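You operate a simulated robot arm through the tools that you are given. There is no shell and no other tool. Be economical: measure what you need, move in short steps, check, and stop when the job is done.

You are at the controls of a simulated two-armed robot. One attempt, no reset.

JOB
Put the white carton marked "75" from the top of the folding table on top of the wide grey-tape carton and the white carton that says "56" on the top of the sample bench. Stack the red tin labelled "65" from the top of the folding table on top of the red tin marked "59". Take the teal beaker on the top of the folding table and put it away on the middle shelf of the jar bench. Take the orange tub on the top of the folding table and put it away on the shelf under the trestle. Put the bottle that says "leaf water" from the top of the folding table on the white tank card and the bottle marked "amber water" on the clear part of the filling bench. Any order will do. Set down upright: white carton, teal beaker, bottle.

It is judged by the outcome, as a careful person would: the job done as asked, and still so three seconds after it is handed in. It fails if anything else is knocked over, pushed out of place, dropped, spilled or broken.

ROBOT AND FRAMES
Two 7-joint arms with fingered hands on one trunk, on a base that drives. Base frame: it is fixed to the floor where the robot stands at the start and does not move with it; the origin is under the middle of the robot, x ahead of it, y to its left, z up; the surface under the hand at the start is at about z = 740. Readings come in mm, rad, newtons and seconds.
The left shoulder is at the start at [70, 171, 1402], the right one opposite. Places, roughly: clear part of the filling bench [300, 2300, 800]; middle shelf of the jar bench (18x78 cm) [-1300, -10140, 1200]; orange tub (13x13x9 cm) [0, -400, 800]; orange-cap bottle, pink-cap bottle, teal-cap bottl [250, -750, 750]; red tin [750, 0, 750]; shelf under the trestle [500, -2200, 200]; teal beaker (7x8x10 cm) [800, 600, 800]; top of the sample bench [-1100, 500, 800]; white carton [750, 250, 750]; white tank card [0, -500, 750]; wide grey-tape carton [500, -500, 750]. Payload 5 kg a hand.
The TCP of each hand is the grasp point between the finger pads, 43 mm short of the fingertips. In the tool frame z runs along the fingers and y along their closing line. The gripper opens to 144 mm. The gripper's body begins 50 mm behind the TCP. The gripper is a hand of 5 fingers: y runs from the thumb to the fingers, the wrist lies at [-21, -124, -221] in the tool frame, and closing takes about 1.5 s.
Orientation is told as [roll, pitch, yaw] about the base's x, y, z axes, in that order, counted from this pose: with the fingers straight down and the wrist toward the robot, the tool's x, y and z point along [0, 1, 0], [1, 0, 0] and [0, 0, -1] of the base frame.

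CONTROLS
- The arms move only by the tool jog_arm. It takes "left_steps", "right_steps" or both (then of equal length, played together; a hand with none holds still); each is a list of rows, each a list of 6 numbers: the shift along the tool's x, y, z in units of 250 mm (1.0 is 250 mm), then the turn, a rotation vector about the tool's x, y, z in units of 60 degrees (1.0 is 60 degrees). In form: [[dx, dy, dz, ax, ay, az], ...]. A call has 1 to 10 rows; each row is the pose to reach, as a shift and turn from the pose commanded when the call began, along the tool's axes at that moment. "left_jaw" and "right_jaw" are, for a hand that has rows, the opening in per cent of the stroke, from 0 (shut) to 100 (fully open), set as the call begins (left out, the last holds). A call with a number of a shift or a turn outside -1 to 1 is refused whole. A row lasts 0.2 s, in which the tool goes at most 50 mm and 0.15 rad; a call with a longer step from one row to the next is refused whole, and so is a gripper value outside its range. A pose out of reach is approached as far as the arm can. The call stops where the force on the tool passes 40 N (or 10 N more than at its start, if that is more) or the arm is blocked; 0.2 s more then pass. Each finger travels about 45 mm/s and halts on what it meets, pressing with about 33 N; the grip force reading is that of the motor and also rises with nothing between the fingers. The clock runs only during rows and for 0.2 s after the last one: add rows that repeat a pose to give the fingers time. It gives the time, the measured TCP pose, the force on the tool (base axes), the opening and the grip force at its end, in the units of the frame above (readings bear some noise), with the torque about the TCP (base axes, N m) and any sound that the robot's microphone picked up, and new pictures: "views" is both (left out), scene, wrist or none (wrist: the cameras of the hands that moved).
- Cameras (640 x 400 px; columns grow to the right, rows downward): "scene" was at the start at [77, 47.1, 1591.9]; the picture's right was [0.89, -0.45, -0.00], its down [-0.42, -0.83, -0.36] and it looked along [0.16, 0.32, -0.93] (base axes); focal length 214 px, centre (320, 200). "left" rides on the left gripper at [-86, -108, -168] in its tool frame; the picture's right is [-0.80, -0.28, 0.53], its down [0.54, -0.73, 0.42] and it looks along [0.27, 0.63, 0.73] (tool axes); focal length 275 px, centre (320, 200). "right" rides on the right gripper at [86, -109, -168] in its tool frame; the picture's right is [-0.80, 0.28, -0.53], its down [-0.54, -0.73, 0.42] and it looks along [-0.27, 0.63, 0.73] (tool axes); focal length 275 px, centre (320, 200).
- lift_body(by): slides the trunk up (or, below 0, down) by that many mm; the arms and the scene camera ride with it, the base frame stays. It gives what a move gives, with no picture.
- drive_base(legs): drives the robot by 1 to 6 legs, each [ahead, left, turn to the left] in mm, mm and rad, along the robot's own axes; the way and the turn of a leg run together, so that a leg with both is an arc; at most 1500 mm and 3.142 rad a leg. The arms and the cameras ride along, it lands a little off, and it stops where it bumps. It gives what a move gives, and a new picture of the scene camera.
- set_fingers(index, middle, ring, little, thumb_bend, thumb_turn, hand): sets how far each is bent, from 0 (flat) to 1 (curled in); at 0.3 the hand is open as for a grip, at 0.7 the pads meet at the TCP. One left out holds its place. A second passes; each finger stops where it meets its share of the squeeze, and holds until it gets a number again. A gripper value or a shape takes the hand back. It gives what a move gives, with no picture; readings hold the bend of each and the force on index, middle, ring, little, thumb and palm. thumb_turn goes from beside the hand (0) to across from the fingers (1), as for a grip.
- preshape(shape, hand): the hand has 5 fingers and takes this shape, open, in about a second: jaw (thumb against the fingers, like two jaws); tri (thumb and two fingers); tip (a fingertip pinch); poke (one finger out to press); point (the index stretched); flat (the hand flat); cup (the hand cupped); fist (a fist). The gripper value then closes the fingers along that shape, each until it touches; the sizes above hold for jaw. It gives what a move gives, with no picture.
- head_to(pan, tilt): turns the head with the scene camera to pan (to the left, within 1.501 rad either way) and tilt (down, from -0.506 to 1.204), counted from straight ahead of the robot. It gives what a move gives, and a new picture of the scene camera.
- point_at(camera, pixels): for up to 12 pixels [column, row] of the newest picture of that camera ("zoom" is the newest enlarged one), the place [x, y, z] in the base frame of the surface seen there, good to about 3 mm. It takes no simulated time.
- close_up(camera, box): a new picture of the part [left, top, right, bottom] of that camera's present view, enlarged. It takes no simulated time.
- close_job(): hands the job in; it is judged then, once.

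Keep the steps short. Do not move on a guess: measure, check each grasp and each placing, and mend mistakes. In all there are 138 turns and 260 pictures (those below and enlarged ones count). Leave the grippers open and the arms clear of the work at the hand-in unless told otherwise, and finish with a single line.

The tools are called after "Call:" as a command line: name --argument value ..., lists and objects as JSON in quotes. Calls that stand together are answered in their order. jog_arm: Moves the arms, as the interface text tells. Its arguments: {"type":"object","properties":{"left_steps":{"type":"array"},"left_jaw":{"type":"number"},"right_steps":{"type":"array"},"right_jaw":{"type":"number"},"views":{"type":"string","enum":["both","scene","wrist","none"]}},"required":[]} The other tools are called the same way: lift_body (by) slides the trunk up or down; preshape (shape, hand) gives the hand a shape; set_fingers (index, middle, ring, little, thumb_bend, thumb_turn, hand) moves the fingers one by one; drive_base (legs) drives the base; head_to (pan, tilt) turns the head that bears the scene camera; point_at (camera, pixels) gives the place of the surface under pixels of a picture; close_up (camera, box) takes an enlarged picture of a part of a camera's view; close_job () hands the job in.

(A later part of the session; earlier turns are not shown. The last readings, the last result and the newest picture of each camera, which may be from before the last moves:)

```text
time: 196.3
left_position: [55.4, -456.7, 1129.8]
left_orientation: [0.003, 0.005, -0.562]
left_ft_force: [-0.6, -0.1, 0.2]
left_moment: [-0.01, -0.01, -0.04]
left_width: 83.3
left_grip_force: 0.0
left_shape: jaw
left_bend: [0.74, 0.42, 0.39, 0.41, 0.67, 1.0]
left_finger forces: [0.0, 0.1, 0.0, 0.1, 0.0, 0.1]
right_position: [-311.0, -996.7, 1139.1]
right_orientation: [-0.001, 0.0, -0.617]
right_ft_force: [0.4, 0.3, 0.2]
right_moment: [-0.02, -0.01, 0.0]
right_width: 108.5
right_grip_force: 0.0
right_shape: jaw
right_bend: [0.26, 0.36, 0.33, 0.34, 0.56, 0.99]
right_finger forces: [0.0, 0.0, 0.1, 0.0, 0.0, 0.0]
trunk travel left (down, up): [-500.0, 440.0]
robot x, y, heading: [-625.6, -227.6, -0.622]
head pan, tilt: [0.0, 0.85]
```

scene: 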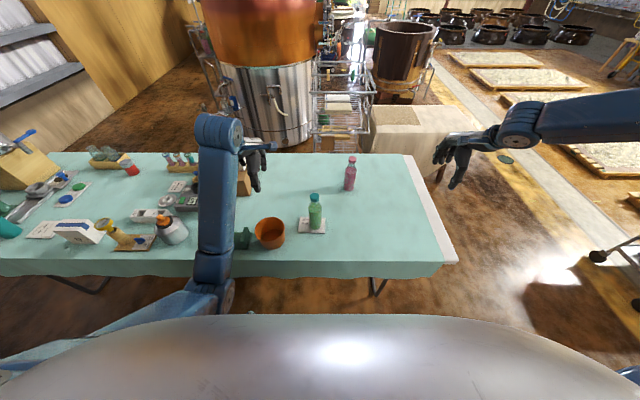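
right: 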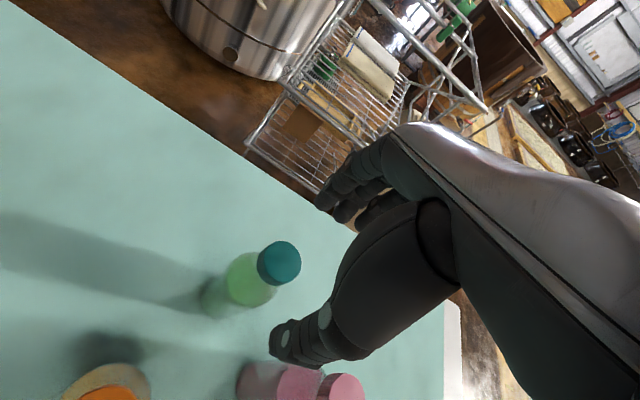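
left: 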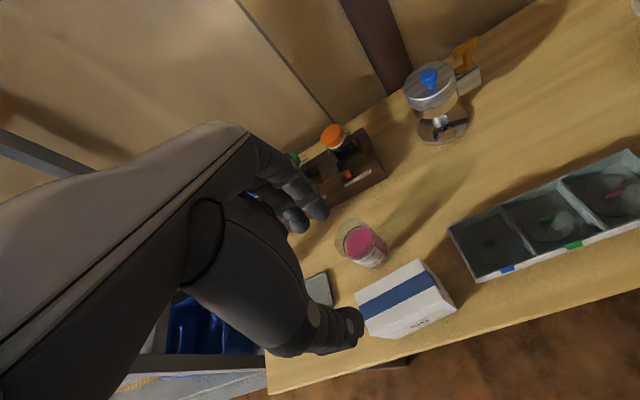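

Measure the trestle (cloth-covered table beyond the folding table) and the tub.

Call:
point_at --camera "scene" --pixels '[[385, 105], [430, 110], [375, 150], [400, 125], [440, 176], [450, 130], [345, 130], [255, 232], [284, 232], [270, 219], [270, 248], [270, 236]]'

Call:
close_up --camera "scene" --box '[300, 60, 500, 200]'

Call:
close_up --camera "scene" --box '[220, 200, 300, 260]'

```text
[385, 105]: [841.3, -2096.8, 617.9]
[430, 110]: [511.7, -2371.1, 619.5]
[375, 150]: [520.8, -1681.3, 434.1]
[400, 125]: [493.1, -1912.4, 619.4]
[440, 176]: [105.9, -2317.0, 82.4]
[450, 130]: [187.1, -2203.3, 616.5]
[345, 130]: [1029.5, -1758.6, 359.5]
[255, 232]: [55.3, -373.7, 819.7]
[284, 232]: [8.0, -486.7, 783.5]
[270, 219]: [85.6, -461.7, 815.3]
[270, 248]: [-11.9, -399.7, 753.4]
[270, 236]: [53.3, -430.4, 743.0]
```

```text
2.86 times, centred on (400, 130) of scene
```

zoom: 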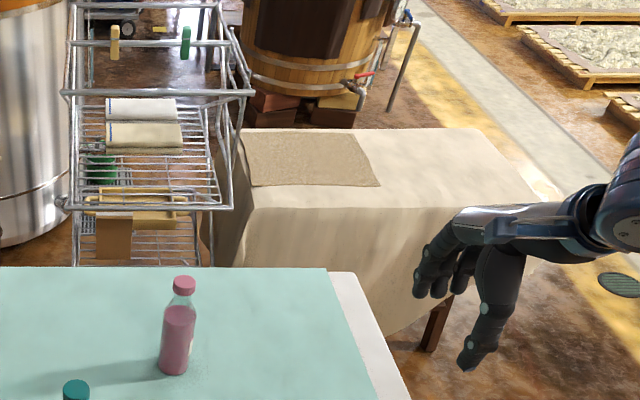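

```text
6.67 times, centred on (260, 230) of scene
```

zoom: 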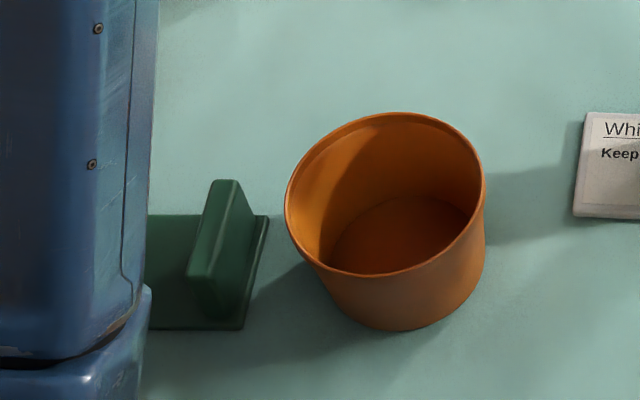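

Now precise rim points of the tub.

Call:
point_at --camera "zoom" --pixels '[[288, 215], [483, 190], [400, 114], [370, 274], [440, 252], [305, 155], [465, 150], [330, 262], [400, 300], [400, 325], [390, 240]]'

```text
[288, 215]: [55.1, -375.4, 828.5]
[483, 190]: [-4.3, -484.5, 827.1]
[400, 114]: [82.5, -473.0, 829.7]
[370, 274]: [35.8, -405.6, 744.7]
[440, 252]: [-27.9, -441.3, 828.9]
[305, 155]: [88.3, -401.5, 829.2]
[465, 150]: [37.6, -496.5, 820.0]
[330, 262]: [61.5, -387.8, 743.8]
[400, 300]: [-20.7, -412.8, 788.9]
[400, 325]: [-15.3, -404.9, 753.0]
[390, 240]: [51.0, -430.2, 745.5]
```

Tub: centre (33,-433), rim radius ≈63, z 829. I'll pinch its near wall (fingers inside, thumb outside) at (-20,-400). Back up 94 mm and descend to z≈890.

Call:
drive_base --legs '[[-94, 2, 0]]'

Call:
jog_arm --left_steps '[[0, 0, 0.18, 0, 0, 0], [0, 0, 0.36, 0, 0, 0], [0, 0, 0.54, 0, 0, 0], [0, 0, 0.72, 0, 0, 0], [0, 0, 0.9, 0, 0, 0], [0, 0, 0.94, 0, 0, 0], [0, 0, 0.94, 0, 0, 0]]' --left_jaw 50 --views "both"

Call:
close_up --camera "scene" --box '[200, 180, 300, 260]'

```text
time: 197.4
left_position: [-18.6, -401.7, 1128.9]
left_orientation: [0.003, 0.004, -0.562]
left_ft_force: [0.3, -0.2, 0.5]
left_moment: [-0.01, -0.01, 0.0]
left_width: 83.1
left_grip_force: 0.1
left_shape: jaw
left_bend: [0.74, 0.42, 0.39, 0.41, 0.67, 1.0]
left_finger forces: [0.1, 0.0, 0.0, 0.1, 0.0, 0.0]
right_position: [-387.6, -941.2, 1137.2]
right_orientation: [0.0, 0.002, -0.619]
right_ft_force: [1.0, -0.3, -0.5]
right_moment: [0.01, 0.03, -0.01]
right_width: 108.1
right_grip_force: 0.0
right_shape: jaw
right_bend: [0.26, 0.36, 0.33, 0.34, 0.56, 0.99]
right_finger forces: [0.0, 0.0, 0.0, 0.0, 0.1, 0.1]
trunk travel left (down, up): [-500.0, 440.0]
robot x, y, heading: [-703.8, -171.5, -0.626]
head pan, tilt: [0.0, 0.85]
```

scene: 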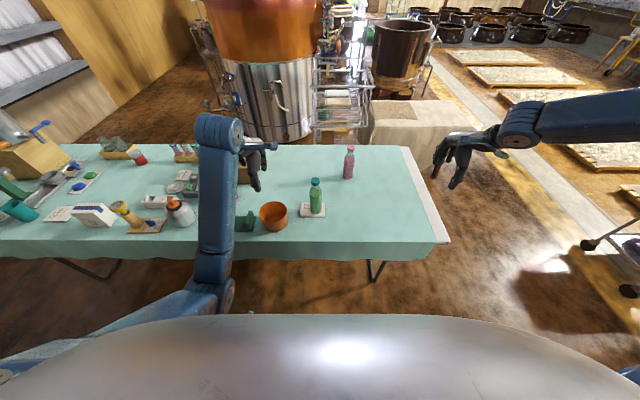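

```text
time: 199.0
left_position: [-21.0, -399.6, 896.8]
left_orientation: [0.002, 0.004, -0.562]
left_ft_force: [0.1, 0.2, -0.7]
left_moment: [0.03, 0.03, -0.03]
left_width: 72.4
left_grip_force: 0.1
left_shape: jaw
left_bend: [0.74, 0.45, 0.42, 0.4, 0.7, 1.0]
left_finger forces: [0.0, 0.0, 0.0, 0.1, 0.0, 0.0]
right_position: [-387.1, -940.0, 1139.7]
right_orientation: [0.0, 0.0, -0.619]
right_ft_force: [0.0, 0.4, 0.1]
right_moment: [0.01, -0.04, 0.02]
right_width: 108.0
right_grip_force: 0.1
right_shape: jaw
right_bend: [0.26, 0.36, 0.33, 0.34, 0.56, 0.99]
right_finger forces: [0.0, 0.0, 0.0, 0.1, 0.0, 0.1]
trunk travel left (down, up): [-500.0, 440.0]
robot x, y, heading: [-704.4, -175.5, -0.621]
head pan, tilt: [0.0, 0.85]
```

scene: 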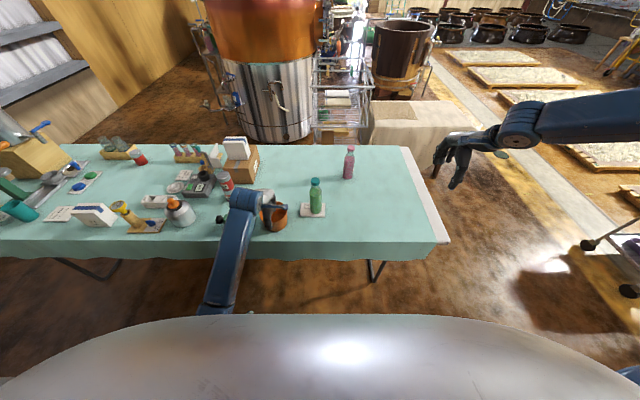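
left: 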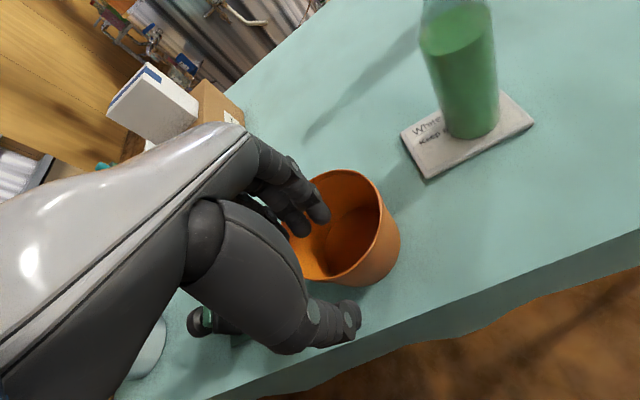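

```text
5.00 times, centred on (250, 220) of scene
```

zoom: 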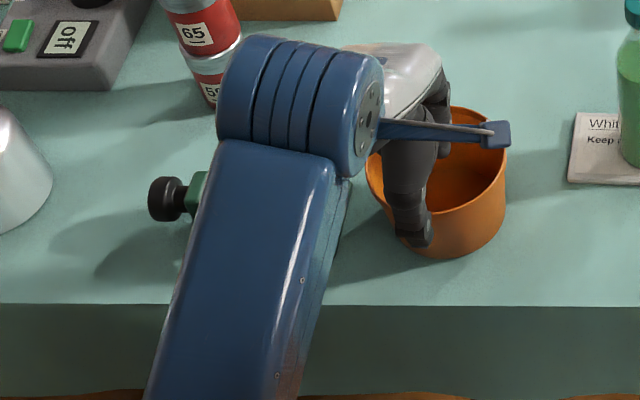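

Thumb outside, fingers over the inside. Descend 92 mm and pinch the wall.

Call:
jog_arm --left_steps '[[0, 0, 0.14, 0, 0, 0], [0, 0, 0.26, 0, 0, 0], [0, 0, 0.36, 0, 0, 0], [0, 0, 0.36, 0, 0, 0]]' --views "wrist"

Call:
jog_arm --left_steps '[[0, 0, 0, 0, 0, 0], [0, 0, 0, 0, 0, 0], [0, 0, 0, 0, 0, 0], [0, 0, 0, 0, 0, 0], [0, 0, 0, 0, 0, 0], [0, 0, 0, 0, 0, 0], [0, 0, 0, 0, 0, 0], [0, 0, 0, 0, 0, 0], [0, 0, 0, 0, 0, 0], [0, 0, 0, 0, 0, 0]]' --left_jaw 0 --views "wrist"

```text
time: 199.6
left_position: [-13.4, -399.3, 846.0]
left_orientation: [0.008, -0.02, -0.557]
left_ft_force: [-0.5, 3.2, 12.2]
left_moment: [0.39, -1.04, 0.3]
left_width: 72.2
left_grip_force: 0.2
left_shape: jaw
left_bend: [0.74, 0.45, 0.42, 0.41, 0.7, 1.0]
left_finger forces: [0.1, 0.0, 0.1, 12.8, 0.0, 0.0]
right_position: [-389.0, -938.5, 1140.2]
right_orientation: [0.0, -0.002, -0.62]
right_ft_force: [0.8, -0.1, -0.4]
right_moment: [0.0, 0.01, -0.02]
right_width: 108.2
right_grip_force: 0.0
right_shape: jaw
right_bend: [0.26, 0.36, 0.33, 0.34, 0.56, 0.99]
right_finger forces: [0.0, 0.0, 0.1, 0.1, 0.0, 0.1]
trunk travel left (down, up): [-500.0, 440.0]
robot x, y, heading: [-698.9, -172.8, -0.621]
head pan, tilt: [0.0, 0.85]
stopped in row 3 (left hand): the force on the tool passed its limit at 50 N (the readings are from after the stop); the commanded pose is now the measured one
```

left: 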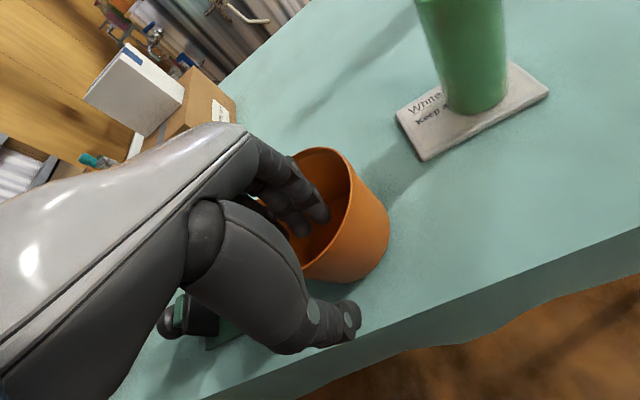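

```text
time: 201.8
left_position: [-15.5, -399.3, 844.0]
left_orientation: [0.006, -0.02, -0.557]
left_ft_force: [1.9, 5.8, 27.3]
left_moment: [0.74, -2.52, 0.41]
left_width: 5.4
left_grip_force: 33.0
left_shape: jaw
left_bend: [0.71, 0.67, 0.6, 0.43, 0.72, 1.0]
left_finger forces: [14.8, 8.8, 3.4, 30.5, 28.1, 0.0]
right_position: [-389.0, -938.7, 1140.5]
right_orientation: [0.001, -0.003, -0.621]
right_ft_force: [-0.2, -0.2, 1.4]
right_moment: [0.0, 0.0, -0.02]
right_width: 108.0
right_grip_force: 0.1
right_shape: jaw
right_bend: [0.26, 0.36, 0.33, 0.34, 0.56, 0.99]
right_finger forces: [0.1, 0.0, 0.0, 0.0, 0.0, 0.0]
trunk travel left (down, up): [-500.0, 440.0]
robot x, y, heading: [-703.7, -171.7, -0.622]
head pan, tilt: [0.0, 0.85]
```

left: 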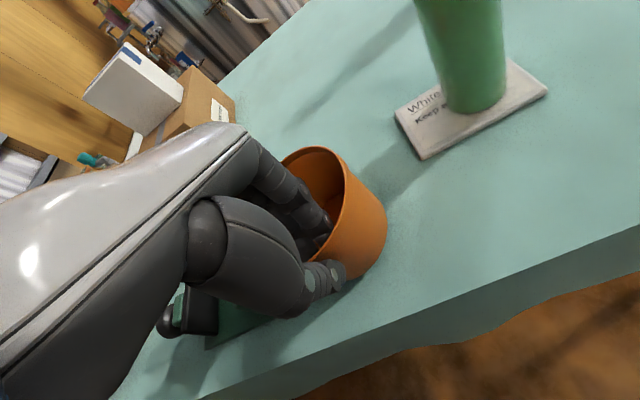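

The little finger landed on the rim. Reopen fully, lift 75 mm, and remeasure the tub.

Call:
jog_arm --left_steps '[[0, 0, -0.02, 0, 0, 0], [0, 0, -0.04, 0, 0, 0], [0, 0, -0.04, 0, 0, 0], [0, 0, -0.04, 0, 0, 0], [0, 0, -0.04, 0, 0, 0], [0, 0, -0.04, 0, 0, 0], [0, 0, -0.04, 0, 0, 0], [0, 0, -0.2, 0.019, 0, 0.005], [0, 0, -0.34, 0.019, 0, 0.005], [0, 0, -0.34, 0.019, 0, 0.005]]' --left_jaw 100 --views "both"

Call:
close_up --camera "scene" --box '[220, 180, 300, 240]'

```text
time: 204.0
left_position: [-15.7, -398.2, 927.6]
left_orientation: [0.006, 0.008, -0.565]
left_ft_force: [0.2, -0.4, -0.4]
left_moment: [0.03, 0.03, 0.04]
left_width: 143.7
left_grip_force: 0.0
left_shape: jaw
left_bend: [0.3, 0.3, 0.3, 0.3, 0.3, 0.98]
left_finger forces: [0.0, 0.1, 0.1, 0.1, 0.0, 0.0]
right_position: [-387.3, -940.0, 1138.7]
right_orientation: [0.001, -0.001, -0.621]
right_ft_force: [0.5, 0.5, -0.7]
right_moment: [-0.03, 0.03, 0.01]
right_width: 108.0
right_grip_force: 0.1
right_shape: jaw
right_bend: [0.26, 0.36, 0.33, 0.34, 0.56, 0.99]
right_finger forces: [0.0, 0.0, 0.0, 0.1, 0.1, 0.1]
trunk travel left (down, up): [-500.0, 440.0]
robot x, y, heading: [-699.6, -170.9, -0.62]
head pan, tilt: [0.0, 0.85]
```

scene: 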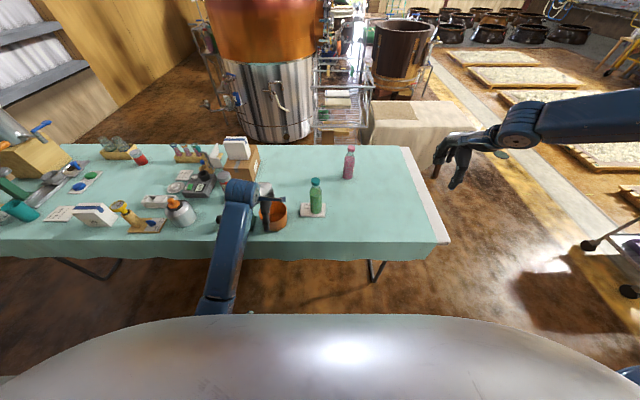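
left: 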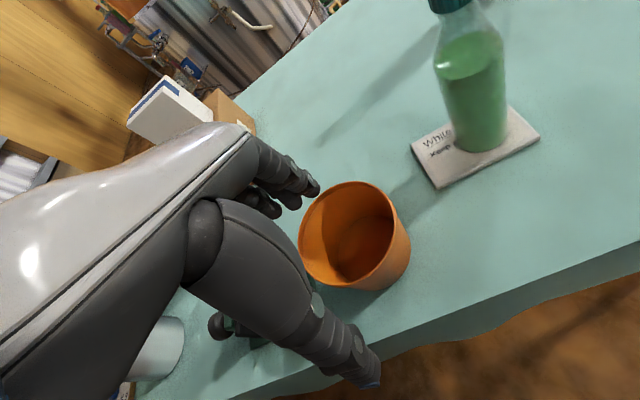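

```text
6.67 times, centred on (260, 210) of scene
```

zoom: 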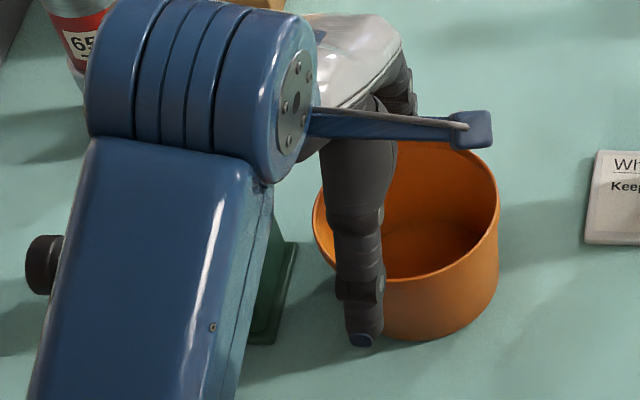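

Call:
point_at --camera "zoom" --pixels '[[315, 225], [496, 215], [450, 268], [478, 162], [420, 278], [440, 310], [362, 338], [400, 280]]'

```text
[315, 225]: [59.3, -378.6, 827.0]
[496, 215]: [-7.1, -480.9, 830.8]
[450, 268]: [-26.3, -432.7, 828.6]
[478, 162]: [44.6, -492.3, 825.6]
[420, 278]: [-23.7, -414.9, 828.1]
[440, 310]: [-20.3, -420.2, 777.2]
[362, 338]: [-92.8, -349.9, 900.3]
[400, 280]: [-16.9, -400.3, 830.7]
```

Tub hasn't moved. Descend with hand fully open to z≈812.

Call:
jog_arm --left_steps '[[-0.01, 0, 0.16, 0, 0, 0], [-0.01, 0, 0.3, 0, 0, 0], [-0.01, 0, 0.4, 0, 0, 0], [-0.01, 0, 0.46, 0, 0, 0], [-0.01, 0, 0.46, 0, 0, 0]]' --views "wrist"

```text
time: 205.2
left_position: [-14.7, -397.0, 817.1]
left_orientation: [0.007, -0.004, -0.561]
left_ft_force: [7.9, 9.0, 33.3]
left_moment: [0.18, -3.58, 1.02]
left_width: 143.7
left_grip_force: 0.1
left_shape: jaw
left_bend: [0.3, 0.3, 0.3, 0.17, 0.3, 0.98]
left_finger forces: [0.0, 0.0, 0.0, 32.6, 0.0, 0.1]
right_position: [-388.0, -938.7, 1141.5]
right_orientation: [0.001, 0.0, -0.619]
right_ft_force: [0.9, 0.3, -0.5]
right_moment: [0.02, 0.03, 0.01]
right_width: 107.8
right_grip_force: 0.1
right_shape: jaw
right_bend: [0.26, 0.36, 0.33, 0.34, 0.56, 0.99]
right_finger forces: [0.0, 0.0, 0.0, 0.0, 0.0, 0.0]
trunk travel left (down, up): [-500.0, 440.0]
robot x, y, heading: [-701.0, -170.3, -0.617]
head pan, tilt: [0.0, 0.85]
```

left: 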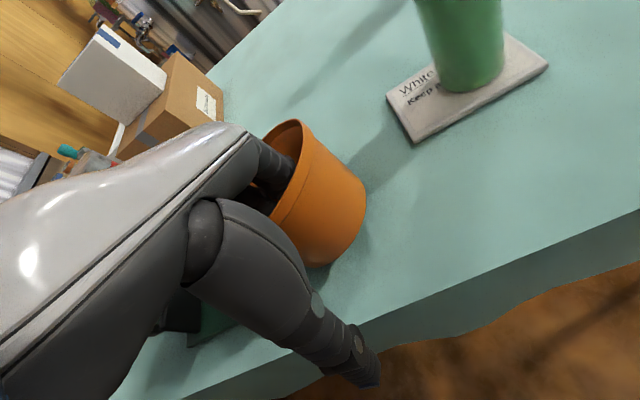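

Little finger sits on the left rim — the fingers are offset to the left of the thumb. Raise, shift 28 mm right, retry.

Call:
jog_arm --left_steps '[[0, 0, -0.14, 0, 0, 0], [0, 0, -0.3, 0, 0, 0], [-0.11, 0.012, -0.32, 0, 0, 0], [-0.11, 0.012, -0.32, 0, 0, 0]]' --views "wrist"

Call:
jog_arm --left_steps '[[0, 0, 0.14, 0, 0, 0], [0, 0, 0.26, 0, 0, 0], [0, 0, 0.34, 0, 0, 0], [0, 0, 0.34, 0, 0, 0]]' --views "wrist"

```text
time: 206.2
left_position: [-29.5, -425.7, 893.2]
left_orientation: [0.006, 0.004, -0.563]
left_ft_force: [1.5, 0.4, 0.0]
left_moment: [0.0, 0.04, 0.0]
left_width: 143.8
left_grip_force: 0.0
left_shape: jaw
left_bend: [0.3, 0.3, 0.3, 0.3, 0.3, 0.98]
left_finger forces: [0.1, 0.0, 0.1, 0.0, 0.1, 0.1]
right_position: [-387.0, -940.5, 1139.1]
right_orientation: [-0.001, 0.001, -0.619]
right_ft_force: [0.7, 0.6, -0.2]
right_moment: [0.01, -0.01, 0.01]
right_width: 108.2
right_grip_force: 0.0
right_shape: jaw
right_bend: [0.26, 0.36, 0.33, 0.34, 0.56, 0.99]
right_finger forces: [0.0, 0.0, 0.0, 0.0, 0.0, 0.0]
trunk travel left (down, up): [-500.0, 440.0]
robot x, y, heading: [-702.7, -175.3, -0.619]
head pan, tilt: [0.0, 0.85]
```

left: 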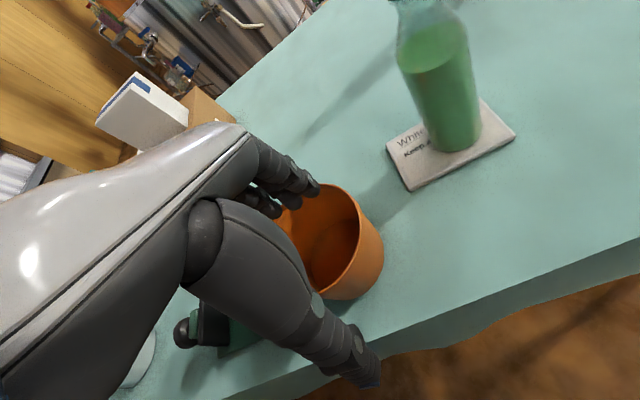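

```text
time: 207.2
left_position: [-29.4, -425.3, 806.0]
left_orientation: [0.008, 0.004, -0.563]
left_ft_force: [-0.2, 0.9, 1.2]
left_moment: [0.02, -0.04, 0.03]
left_width: 143.5
left_grip_force: 0.0
left_shape: jaw
left_bend: [0.3, 0.3, 0.3, 0.3, 0.3, 0.98]
left_finger forces: [0.2, 0.1, 0.0, 0.1, 0.0, 0.0]
right_position: [-387.7, -940.3, 1140.1]
right_orientation: [0.0, -0.001, -0.619]
right_ft_force: [0.4, -0.4, 0.3]
right_moment: [0.01, -0.03, 0.0]
right_width: 107.9
right_grip_force: 0.0
right_shape: jaw
right_bend: [0.26, 0.36, 0.33, 0.34, 0.56, 0.99]
right_finger forces: [0.0, 0.1, 0.0, 0.0, 0.0, 0.0]
trunk travel left (down, up): [-500.0, 440.0]
robot x, y, heading: [-704.7, -176.6, -0.624]
head pan, tilt: [0.0, 0.85]
```

left: 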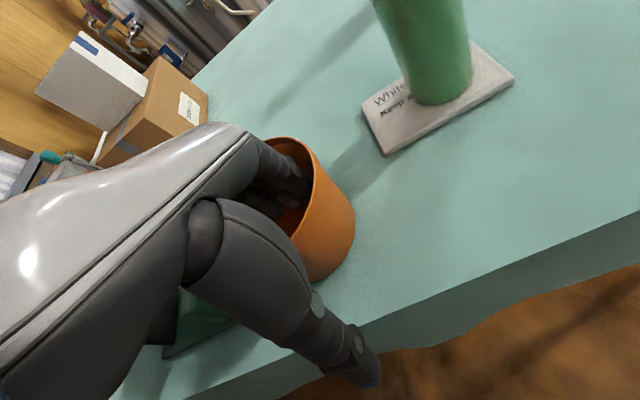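

No contact now; fingers are inside. Close on the wall.

Call:
jog_arm --left_steps '[[0, 0, 0, 0, 0, 0], [0, 0, 0, 0, 0, 0], [0, 0, 0, 0, 0, 0], [0, 0, 0, 0, 0, 0], [0, 0, 0, 0, 0, 0], [0, 0, 0, 0, 0, 0], [0, 0, 0, 0, 0, 0], [0, 0, 0, 0, 0, 0], [0, 0, 0, 0, 0, 0], [0, 0, 0, 0, 0, 0]]' --left_jaw 0 --views "wrist"

Call:
jog_arm --left_steps '[[0, 0, -0.04, 0, 0, 0], [0, 0, -0.1, 0, 0, 0], [0, 0, -0.16, 0, 0, 0], [0, 0, -0.16, 0, 0, 0]]' --views "both"

Call:
close_up --camera "scene" --box '[220, 180, 300, 240]'

```text
time: 209.4
left_position: [-30.5, -424.1, 806.5]
left_orientation: [0.006, 0.004, -0.563]
left_ft_force: [-0.6, -0.2, 0.4]
left_moment: [-0.02, -0.04, -0.02]
left_width: 5.5
left_grip_force: 32.9
left_shape: jaw
left_bend: [0.72, 0.7, 0.7, 0.7, 0.73, 1.0]
left_finger forces: [15.5, 7.2, 3.2, 1.7, 26.6, 0.0]
right_position: [-386.9, -939.2, 1140.0]
right_orientation: [-0.002, 0.0, -0.62]
right_ft_force: [-0.2, -0.5, 0.0]
right_moment: [0.0, 0.04, 0.01]
right_width: 108.0
right_grip_force: 0.1
right_shape: jaw
right_bend: [0.26, 0.36, 0.33, 0.34, 0.56, 0.99]
right_finger forces: [0.1, 0.1, 0.0, 0.1, 0.0, 0.0]
trunk travel left (down, up): [-500.0, 440.0]
robot x, y, heading: [-698.7, -175.6, -0.625]
head pan, tilt: [0.0, 0.85]
```

left: 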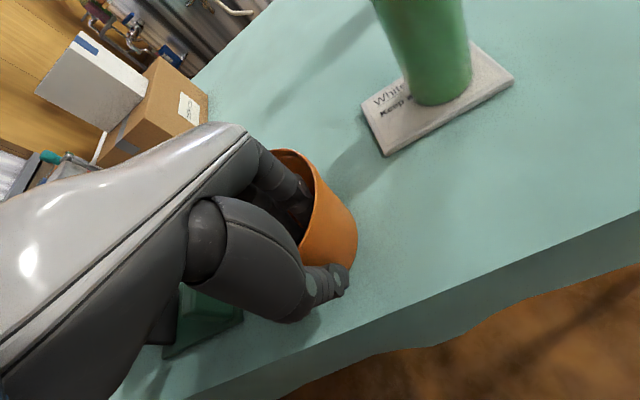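

```text
time: 210.4
left_position: [-28.5, -425.6, 847.4]
left_orientation: [0.008, 0.005, -0.564]
left_ft_force: [-0.8, 0.4, -1.2]
left_moment: [-0.01, 0.07, 0.01]
left_width: 5.5
left_grip_force: 33.3
left_shape: jaw
left_bend: [0.72, 0.7, 0.7, 0.7, 0.73, 1.0]
left_finger forces: [16.3, 7.2, 2.9, 1.7, 27.0, 0.0]
right_position: [-387.9, -940.0, 1139.1]
right_orientation: [0.0, 0.0, -0.618]
right_ft_force: [0.0, 0.2, 0.5]
right_moment: [-0.01, 0.02, 0.02]
right_width: 108.2
right_grip_force: 0.0
right_shape: jaw
right_bend: [0.26, 0.36, 0.33, 0.34, 0.56, 0.99]
right_finger forces: [0.0, 0.0, 0.1, 0.1, 0.0, 0.1]
trunk travel left (down, up): [-500.0, 440.0]
robot x, y, heading: [-699.3, -173.8, -0.619]
head pan, tilt: [0.0, 0.85]
```

scene: 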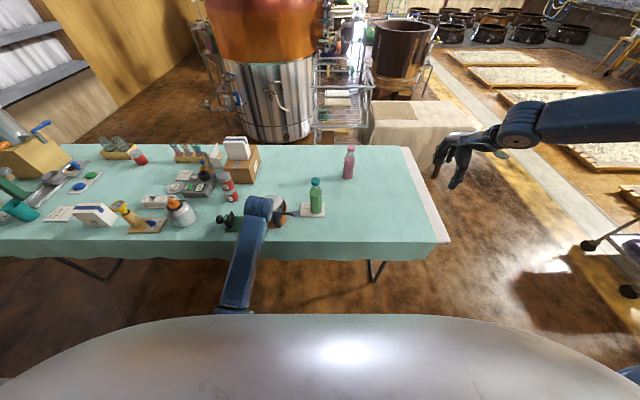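
left: 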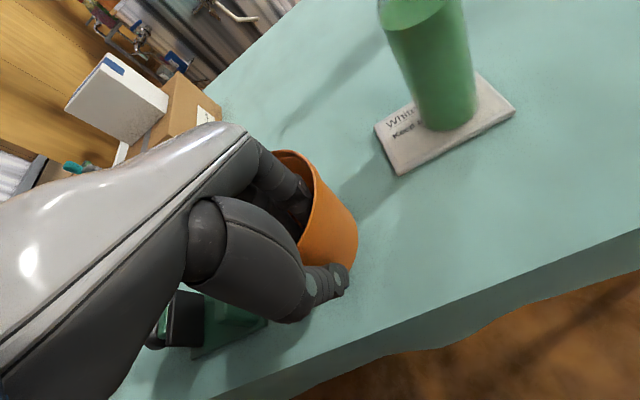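

```text
6.67 times, centred on (260, 210) of scene
```

zoom: 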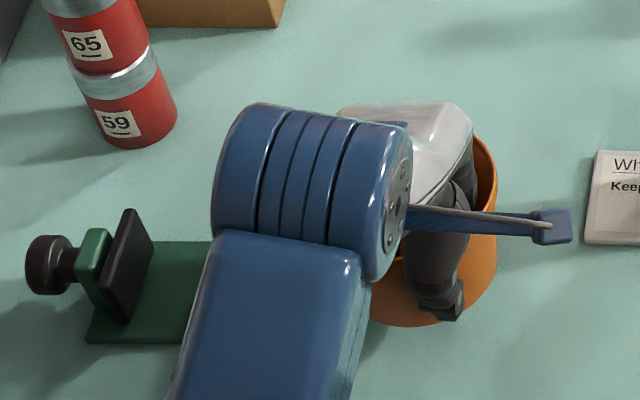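

Tub held firmly, no sag. Lift high and check for obstacles on the way (trolley at right).

Call:
jog_arm --left_steps '[[0, 0, -0.16, 0, 0, 0], [0, 0, -0.34, 0, 0, 0], [0, 0, -0.52, 0, 0, 0], [0, 0, -0.7, 0, 0, 0], [0, 0, -0.88, 0, 0, 0], [0, 0, -0.96, 0, 0, 0]]' --views "wrist"

Call:
head_to --pan -0.6 --tilt 0.55

```text
time: 211.8
left_position: [-28.0, -429.5, 1090.6]
left_orientation: [0.006, 0.005, -0.563]
left_ft_force: [0.0, -0.5, -1.8]
left_moment: [0.01, 0.03, 0.0]
left_width: 5.3
left_grip_force: 32.7
left_shape: jaw
left_bend: [0.72, 0.7, 0.7, 0.7, 0.73, 1.0]
left_finger forces: [16.4, 7.2, 3.0, 1.8, 26.9, 0.1]
right_position: [-387.3, -940.3, 1138.0]
right_orientation: [0.0, 0.001, -0.62]
right_ft_force: [-0.7, 0.3, -0.5]
right_moment: [0.0, -0.04, 0.01]
right_width: 108.2
right_grip_force: 0.1
right_shape: jaw
right_bend: [0.26, 0.36, 0.33, 0.34, 0.56, 0.99]
right_finger forces: [0.1, 0.0, 0.0, 0.1, 0.1, 0.0]
trunk travel left (down, up): [-500.0, 440.0]
robot x, y, heading: [-704.3, -173.4, -0.625]
head pan, tilt: [0.0, 0.85]
```

left: 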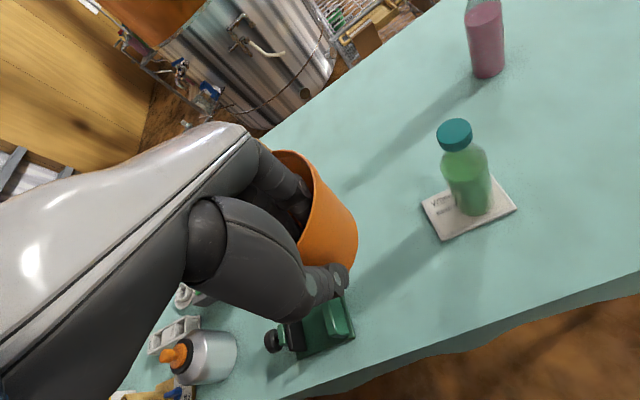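

```text
time: 212.8
left_position: [-29.2, -428.2, 1089.2]
left_orientation: [0.008, 0.003, -0.563]
left_ft_force: [-0.6, 0.5, -1.4]
left_moment: [0.02, 0.09, -0.01]
left_width: 5.6
left_grip_force: 33.5
left_shape: jaw
left_bend: [0.72, 0.7, 0.7, 0.7, 0.73, 1.0]
left_finger forces: [16.4, 7.1, 3.0, 1.9, 26.9, 0.1]
right_position: [-387.0, -938.4, 1139.5]
right_orientation: [0.001, 0.0, -0.618]
right_ft_force: [-0.4, -0.7, -0.5]
right_moment: [0.05, 0.03, -0.03]
right_width: 108.0
right_grip_force: 0.0
right_shape: jaw
right_bend: [0.26, 0.36, 0.33, 0.34, 0.56, 0.99]
right_finger forces: [0.0, 0.1, 0.0, 0.1, 0.1, 0.0]
trunk travel left (down, up): [-500.0, 440.0]
robot x, y, heading: [-706.7, -174.2, -0.625]
head pan, tilt: [-0.6, 0.55]
```

scene: 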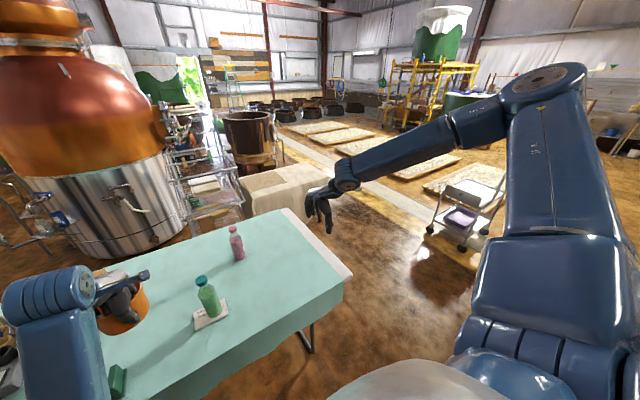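

Call:
point_at --camera "scene" --pixels '[[430, 230], [462, 247], [488, 232], [475, 190], [245, 215], [325, 175], [345, 273], [310, 350], [405, 175], [400, 260], [455, 280], [370, 200]]'

```text
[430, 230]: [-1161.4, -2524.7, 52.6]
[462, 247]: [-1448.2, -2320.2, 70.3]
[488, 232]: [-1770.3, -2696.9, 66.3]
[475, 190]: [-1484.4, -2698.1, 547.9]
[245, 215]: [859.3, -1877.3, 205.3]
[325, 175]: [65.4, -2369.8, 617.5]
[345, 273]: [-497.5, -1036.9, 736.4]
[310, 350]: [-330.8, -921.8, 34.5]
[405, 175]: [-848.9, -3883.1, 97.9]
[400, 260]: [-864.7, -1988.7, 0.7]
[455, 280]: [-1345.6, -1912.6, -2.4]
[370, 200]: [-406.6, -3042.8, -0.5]
```

Path is clear along x≈-950. Turn right, drive past the table's end, then turn to face the trestle.

Call:
drive_base --legs '[[0, 0, -0.946], [1500, -250, 0], [0, 0, 1.15]]'

Call:
head_to --pan 0.0 --tilt 0.5

Call:
close_up --camera "scene" --box '[200, 100, 440, 250]'

```text
refused: leg 2 is longer than a leg can be; nothing moved
```

```text
time: 213.8
left_position: [-28.2, -429.4, 1089.4]
left_orientation: [0.006, 0.003, -0.565]
left_ft_force: [0.2, 0.4, -1.5]
left_moment: [0.0, 0.05, 0.01]
left_width: 5.2
left_grip_force: 32.6
left_shape: jaw
left_bend: [0.72, 0.7, 0.7, 0.7, 0.73, 1.0]
left_finger forces: [16.4, 7.3, 3.0, 1.8, 26.9, 0.1]
right_position: [-387.4, -940.5, 1139.7]
right_orientation: [0.0, 0.001, -0.621]
right_ft_force: [-1.1, 0.0, -0.6]
right_moment: [0.03, -0.03, -0.01]
right_width: 108.0
right_grip_force: 0.1
right_shape: jaw
right_bend: [0.26, 0.36, 0.33, 0.34, 0.56, 0.99]
right_finger forces: [0.1, 0.1, 0.0, 0.0, 0.1, 0.0]
trunk travel left (down, up): [-500.0, 440.0]
robot x, y, heading: [-701.1, -173.1, -0.621]
head pan, tilt: [0.0, 0.499]
```

scene: 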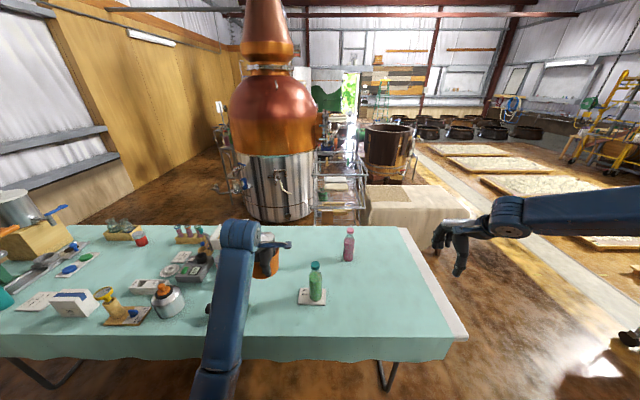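

```text
2.67 times, centred on (320, 175) of scene
```

zoom: 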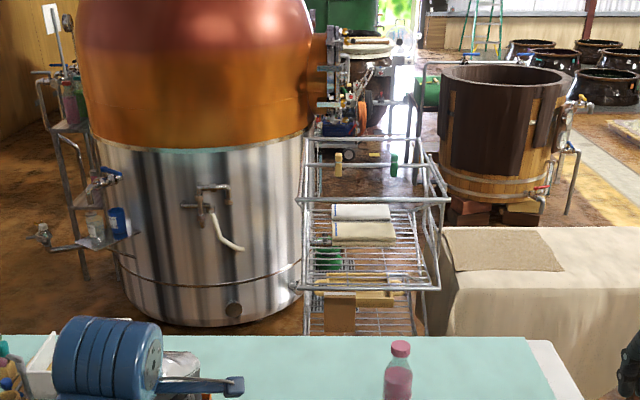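

Call:
drive_base --legs '[[0, 0, -0.946], [1450, -250, 0], [0, 0, 1.15]]'

Call:
close_up --camera "scene" --box '[200, 100, 440, 250]'

```text
time: 226.4
left_position: [-237.6, -1710.4, 1090.1]
left_orientation: [0.007, 0.003, -0.346]
left_ft_force: [0.1, 0.3, -1.1]
left_moment: [-0.03, 0.03, 0.0]
left_width: 5.4
left_grip_force: 33.0
left_shape: jaw
left_bend: [0.72, 0.7, 0.7, 0.7, 0.74, 1.0]
left_finger forces: [16.0, 6.8, 3.1, 1.6, 25.5, 0.0]
right_position: [-476.8, -2286.8, 1138.3]
right_orientation: [0.0, -0.002, -0.401]
right_ft_force: [-0.8, -0.1, 0.1]
right_moment: [-0.02, 0.01, 0.0]
right_width: 107.9
right_grip_force: 0.2
right_shape: jaw
right_bend: [0.26, 0.36, 0.33, 0.34, 0.56, 0.99]
right_finger forces: [0.0, 0.0, 0.0, 0.0, 0.0, 0.0]
trunk travel left (down, up): [-500.0, 440.0]
robot x, y, heading: [-948.0, -1603.6, -0.404]
head pan, tilt: [0.0, 0.499]
```

scene: 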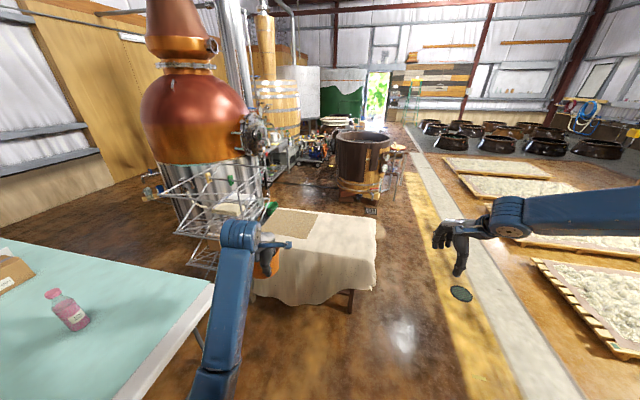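

```text
2.67 times, centred on (320, 175) of scene
```

zoom: 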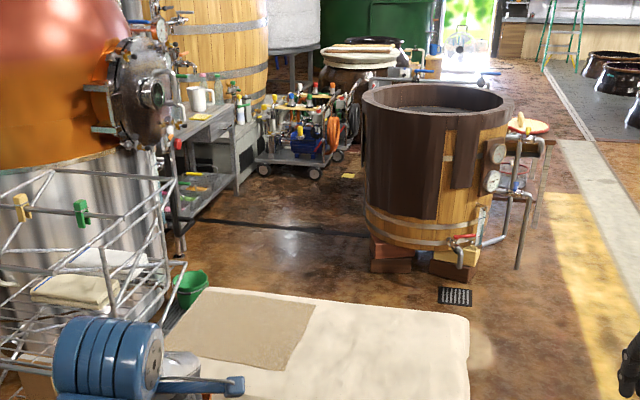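

Call:
close_up --camera "scene" --box '[240, 200, 400, 320]'

Call:
close_up --camera "scene" --box '[40, 280, 104, 335]'

Call:
point_at --camera "scene" --pixels '[[350, 305], [378, 285], [375, 220], [300, 300], [260, 290], [340, 250], [380, 250], [270, 225], [360, 292]]'

```text
3.33 times, centred on (320, 260) of scene
```

zoom: 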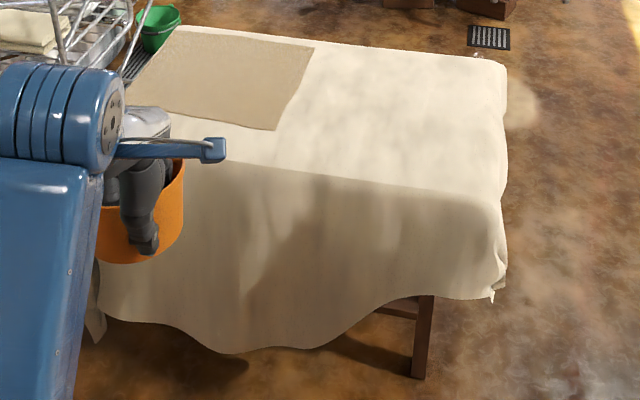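

```text
7.27 times, centred on (72, 308) of scene
```

zoom: 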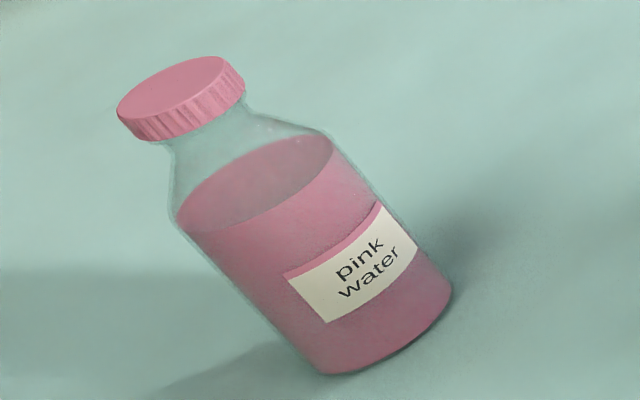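

```text
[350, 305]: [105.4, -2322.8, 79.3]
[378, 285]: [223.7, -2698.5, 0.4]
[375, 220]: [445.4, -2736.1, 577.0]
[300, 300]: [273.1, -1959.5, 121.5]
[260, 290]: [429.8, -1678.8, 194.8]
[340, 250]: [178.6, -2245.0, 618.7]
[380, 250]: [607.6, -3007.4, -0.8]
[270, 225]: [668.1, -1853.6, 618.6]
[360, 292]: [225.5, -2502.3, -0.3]
```

Bottle check: the remaining one is "pink water", so the teal one is leaf water. The trestle's near side is covered by cloth; go look at its right end.

Call:
drive_base --legs '[[674, -551, 0], [674, -551, 0], [0, 0, 1.346]]'

Call:
head_to --pan -0.1 --tilt 0.85

```text
time: 238.5
left_position: [103.8, -2496.0, 1089.3]
left_orientation: [0.007, 0.002, 0.974]
left_ft_force: [0.7, -0.3, -0.3]
left_moment: [-0.02, -0.06, -0.01]
left_width: 5.3
left_grip_force: 33.2
left_shape: jaw
left_bend: [0.72, 0.7, 0.7, 0.7, 0.74, 1.0]
left_finger forces: [15.8, 6.6, 3.0, 1.6, 25.1, 0.0]
right_position: [602.3, -2869.3, 1139.2]
right_orientation: [-0.001, 0.0, 0.919]
right_ft_force: [-0.1, -0.4, -0.5]
right_moment: [0.0, 0.01, -0.03]
right_width: 108.2
right_grip_force: 0.0
right_shape: jaw
right_bend: [0.26, 0.36, 0.33, 0.34, 0.56, 0.99]
right_finger forces: [0.0, 0.0, 0.0, 0.0, 0.0, 0.0]
trunk travel left (down, up): [-500.0, 440.0]
robot x, y, heading: [-172.3, -3164.5, 0.922]
head pan, tilt: [0.0, 0.499]
```

scene: 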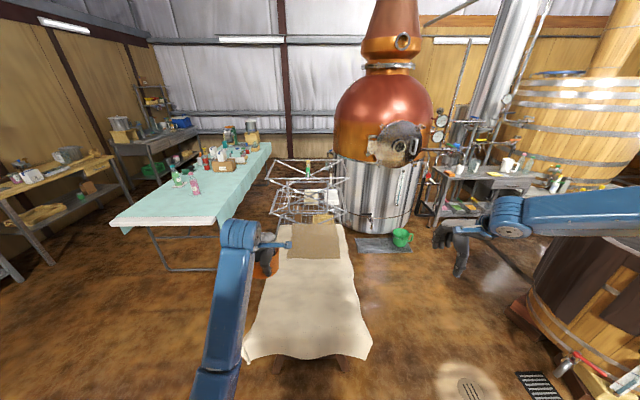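

```text
time: 239.3
left_position: [104.1, -2496.2, 1089.8]
left_orientation: [0.008, 0.002, 0.977]
left_ft_force: [-0.7, -0.2, -0.8]
left_moment: [-0.01, -0.02, 0.03]
left_width: 5.6
left_grip_force: 32.5
left_shape: jaw
left_bend: [0.72, 0.7, 0.7, 0.7, 0.74, 1.0]
left_finger forces: [15.9, 6.7, 3.1, 1.7, 25.0, 0.0]
right_position: [604.1, -2869.4, 1139.0]
right_orientation: [0.0, 0.0, 0.92]
right_ft_force: [0.6, 0.2, -0.5]
right_moment: [0.02, -0.01, -0.01]
right_width: 108.3
right_grip_force: 0.0
right_shape: jaw
right_bend: [0.26, 0.36, 0.33, 0.34, 0.56, 0.99]
right_finger forces: [0.0, 0.0, 0.0, 0.0, 0.0, 0.1]
trunk travel left (down, up): [-500.0, 440.0]
robot x, y, heading: [-173.7, -3158.5, 0.921]
head pan, tilt: [-0.099, 0.85]
```

scene: 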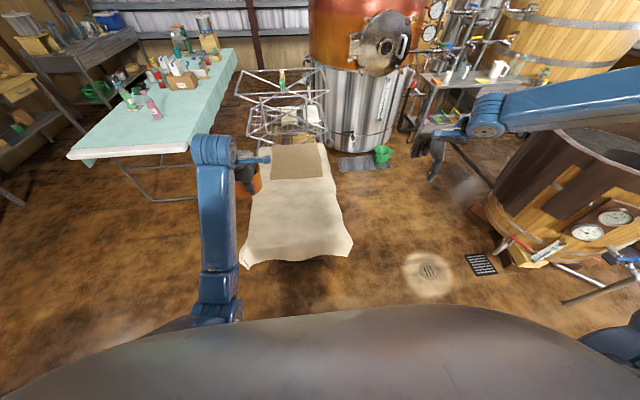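

Lower the trunk 300 mm to look beneath the cloth at this end.

Call:
lift_body --by -300

Call:
head_to --pan 0.0 --tilt 0.65

Call:
close_up --camera "scene" --box '[220, 160, 380, 280]'

```text
time: 242.3
left_position: [104.8, -2495.7, 788.8]
left_orientation: [0.006, 0.002, 0.975]
left_ft_force: [-0.1, 0.7, -0.8]
left_moment: [-0.02, 0.02, -0.03]
left_width: 5.5
left_grip_force: 32.8
left_shape: jaw
left_bend: [0.72, 0.7, 0.7, 0.7, 0.74, 1.0]
left_finger forces: [15.8, 6.6, 3.1, 1.6, 25.0, 0.0]
right_position: [603.4, -2871.1, 839.8]
right_orientation: [0.001, 0.0, 0.919]
right_ft_force: [0.8, -0.3, -0.3]
right_moment: [-0.01, -0.01, 0.0]
right_width: 108.1
right_grip_force: 0.0
right_shape: jaw
right_bend: [0.26, 0.36, 0.33, 0.34, 0.56, 0.99]
right_finger forces: [0.1, 0.0, 0.1, 0.0, 0.1, 0.0]
trunk travel left (down, up): [-200.0, 740.0]
robot x, y, heading: [-174.5, -3162.0, 0.916]
head pan, tilt: [-0.099, 0.85]
```

```text
time: 243.1
left_position: [103.9, -2494.8, 790.1]
left_orientation: [0.007, 0.004, 0.976]
left_ft_force: [0.6, 0.0, -1.2]
left_moment: [-0.07, -0.02, 0.0]
left_width: 5.4
left_grip_force: 33.2
left_shape: jaw
left_bend: [0.72, 0.7, 0.7, 0.7, 0.74, 1.0]
left_finger forces: [15.8, 6.6, 3.0, 1.7, 25.0, 0.0]
right_position: [603.3, -2869.4, 839.1]
right_orientation: [0.001, -0.001, 0.92]
right_ft_force: [0.6, 1.0, -0.1]
right_moment: [0.01, -0.02, -0.01]
right_width: 108.0
right_grip_force: 0.0
right_shape: jaw
right_bend: [0.26, 0.36, 0.33, 0.34, 0.56, 0.99]
right_finger forces: [0.1, 0.0, 0.0, 0.0, 0.1, 0.0]
trunk travel left (down, up): [-200.0, 740.0]
robot x, y, heading: [-169.2, -3157.3, 0.918]
head pan, tilt: [0.0, 0.649]
```

scene: 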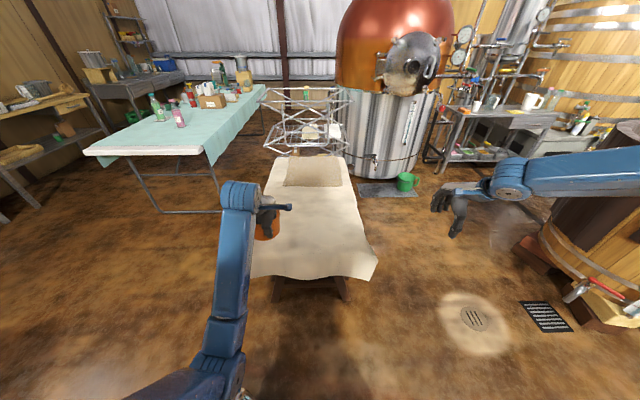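

```text
3.33 times, centred on (300, 220) of scene
```

zoom: 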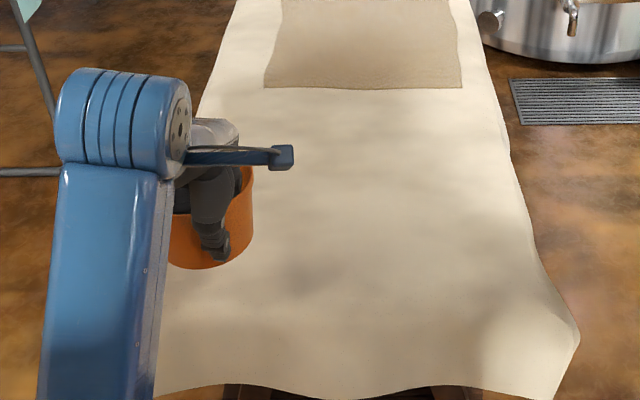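

Call:
point_at --camera "scene" --pixels '[[315, 270], [278, 295], [346, 297], [312, 285], [372, 262], [255, 275], [352, 200], [360, 230], [345, 160], [268, 165], [330, 230], [370, 280]]'

Call:
close_up --camera "scene" --box '[250, 250, 390, 330]'

```text
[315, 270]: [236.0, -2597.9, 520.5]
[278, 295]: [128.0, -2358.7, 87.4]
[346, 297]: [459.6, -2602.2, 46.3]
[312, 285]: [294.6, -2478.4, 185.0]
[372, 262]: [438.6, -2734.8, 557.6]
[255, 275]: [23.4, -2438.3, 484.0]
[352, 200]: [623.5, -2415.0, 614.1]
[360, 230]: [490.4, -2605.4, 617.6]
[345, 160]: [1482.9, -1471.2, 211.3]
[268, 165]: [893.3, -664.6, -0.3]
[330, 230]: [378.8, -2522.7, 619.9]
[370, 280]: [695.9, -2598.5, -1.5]
```

```text
4.57 times, centred on (320, 290) of scene
```

zoom: 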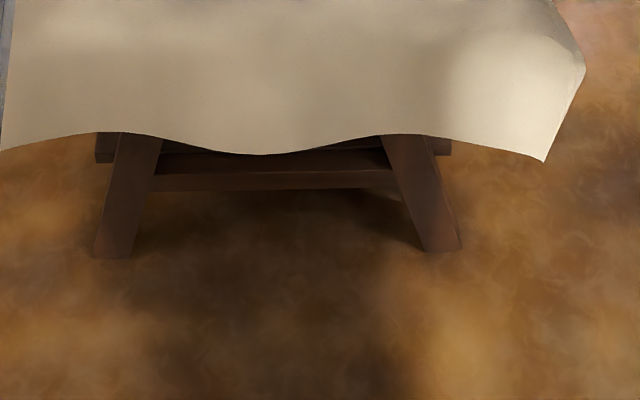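

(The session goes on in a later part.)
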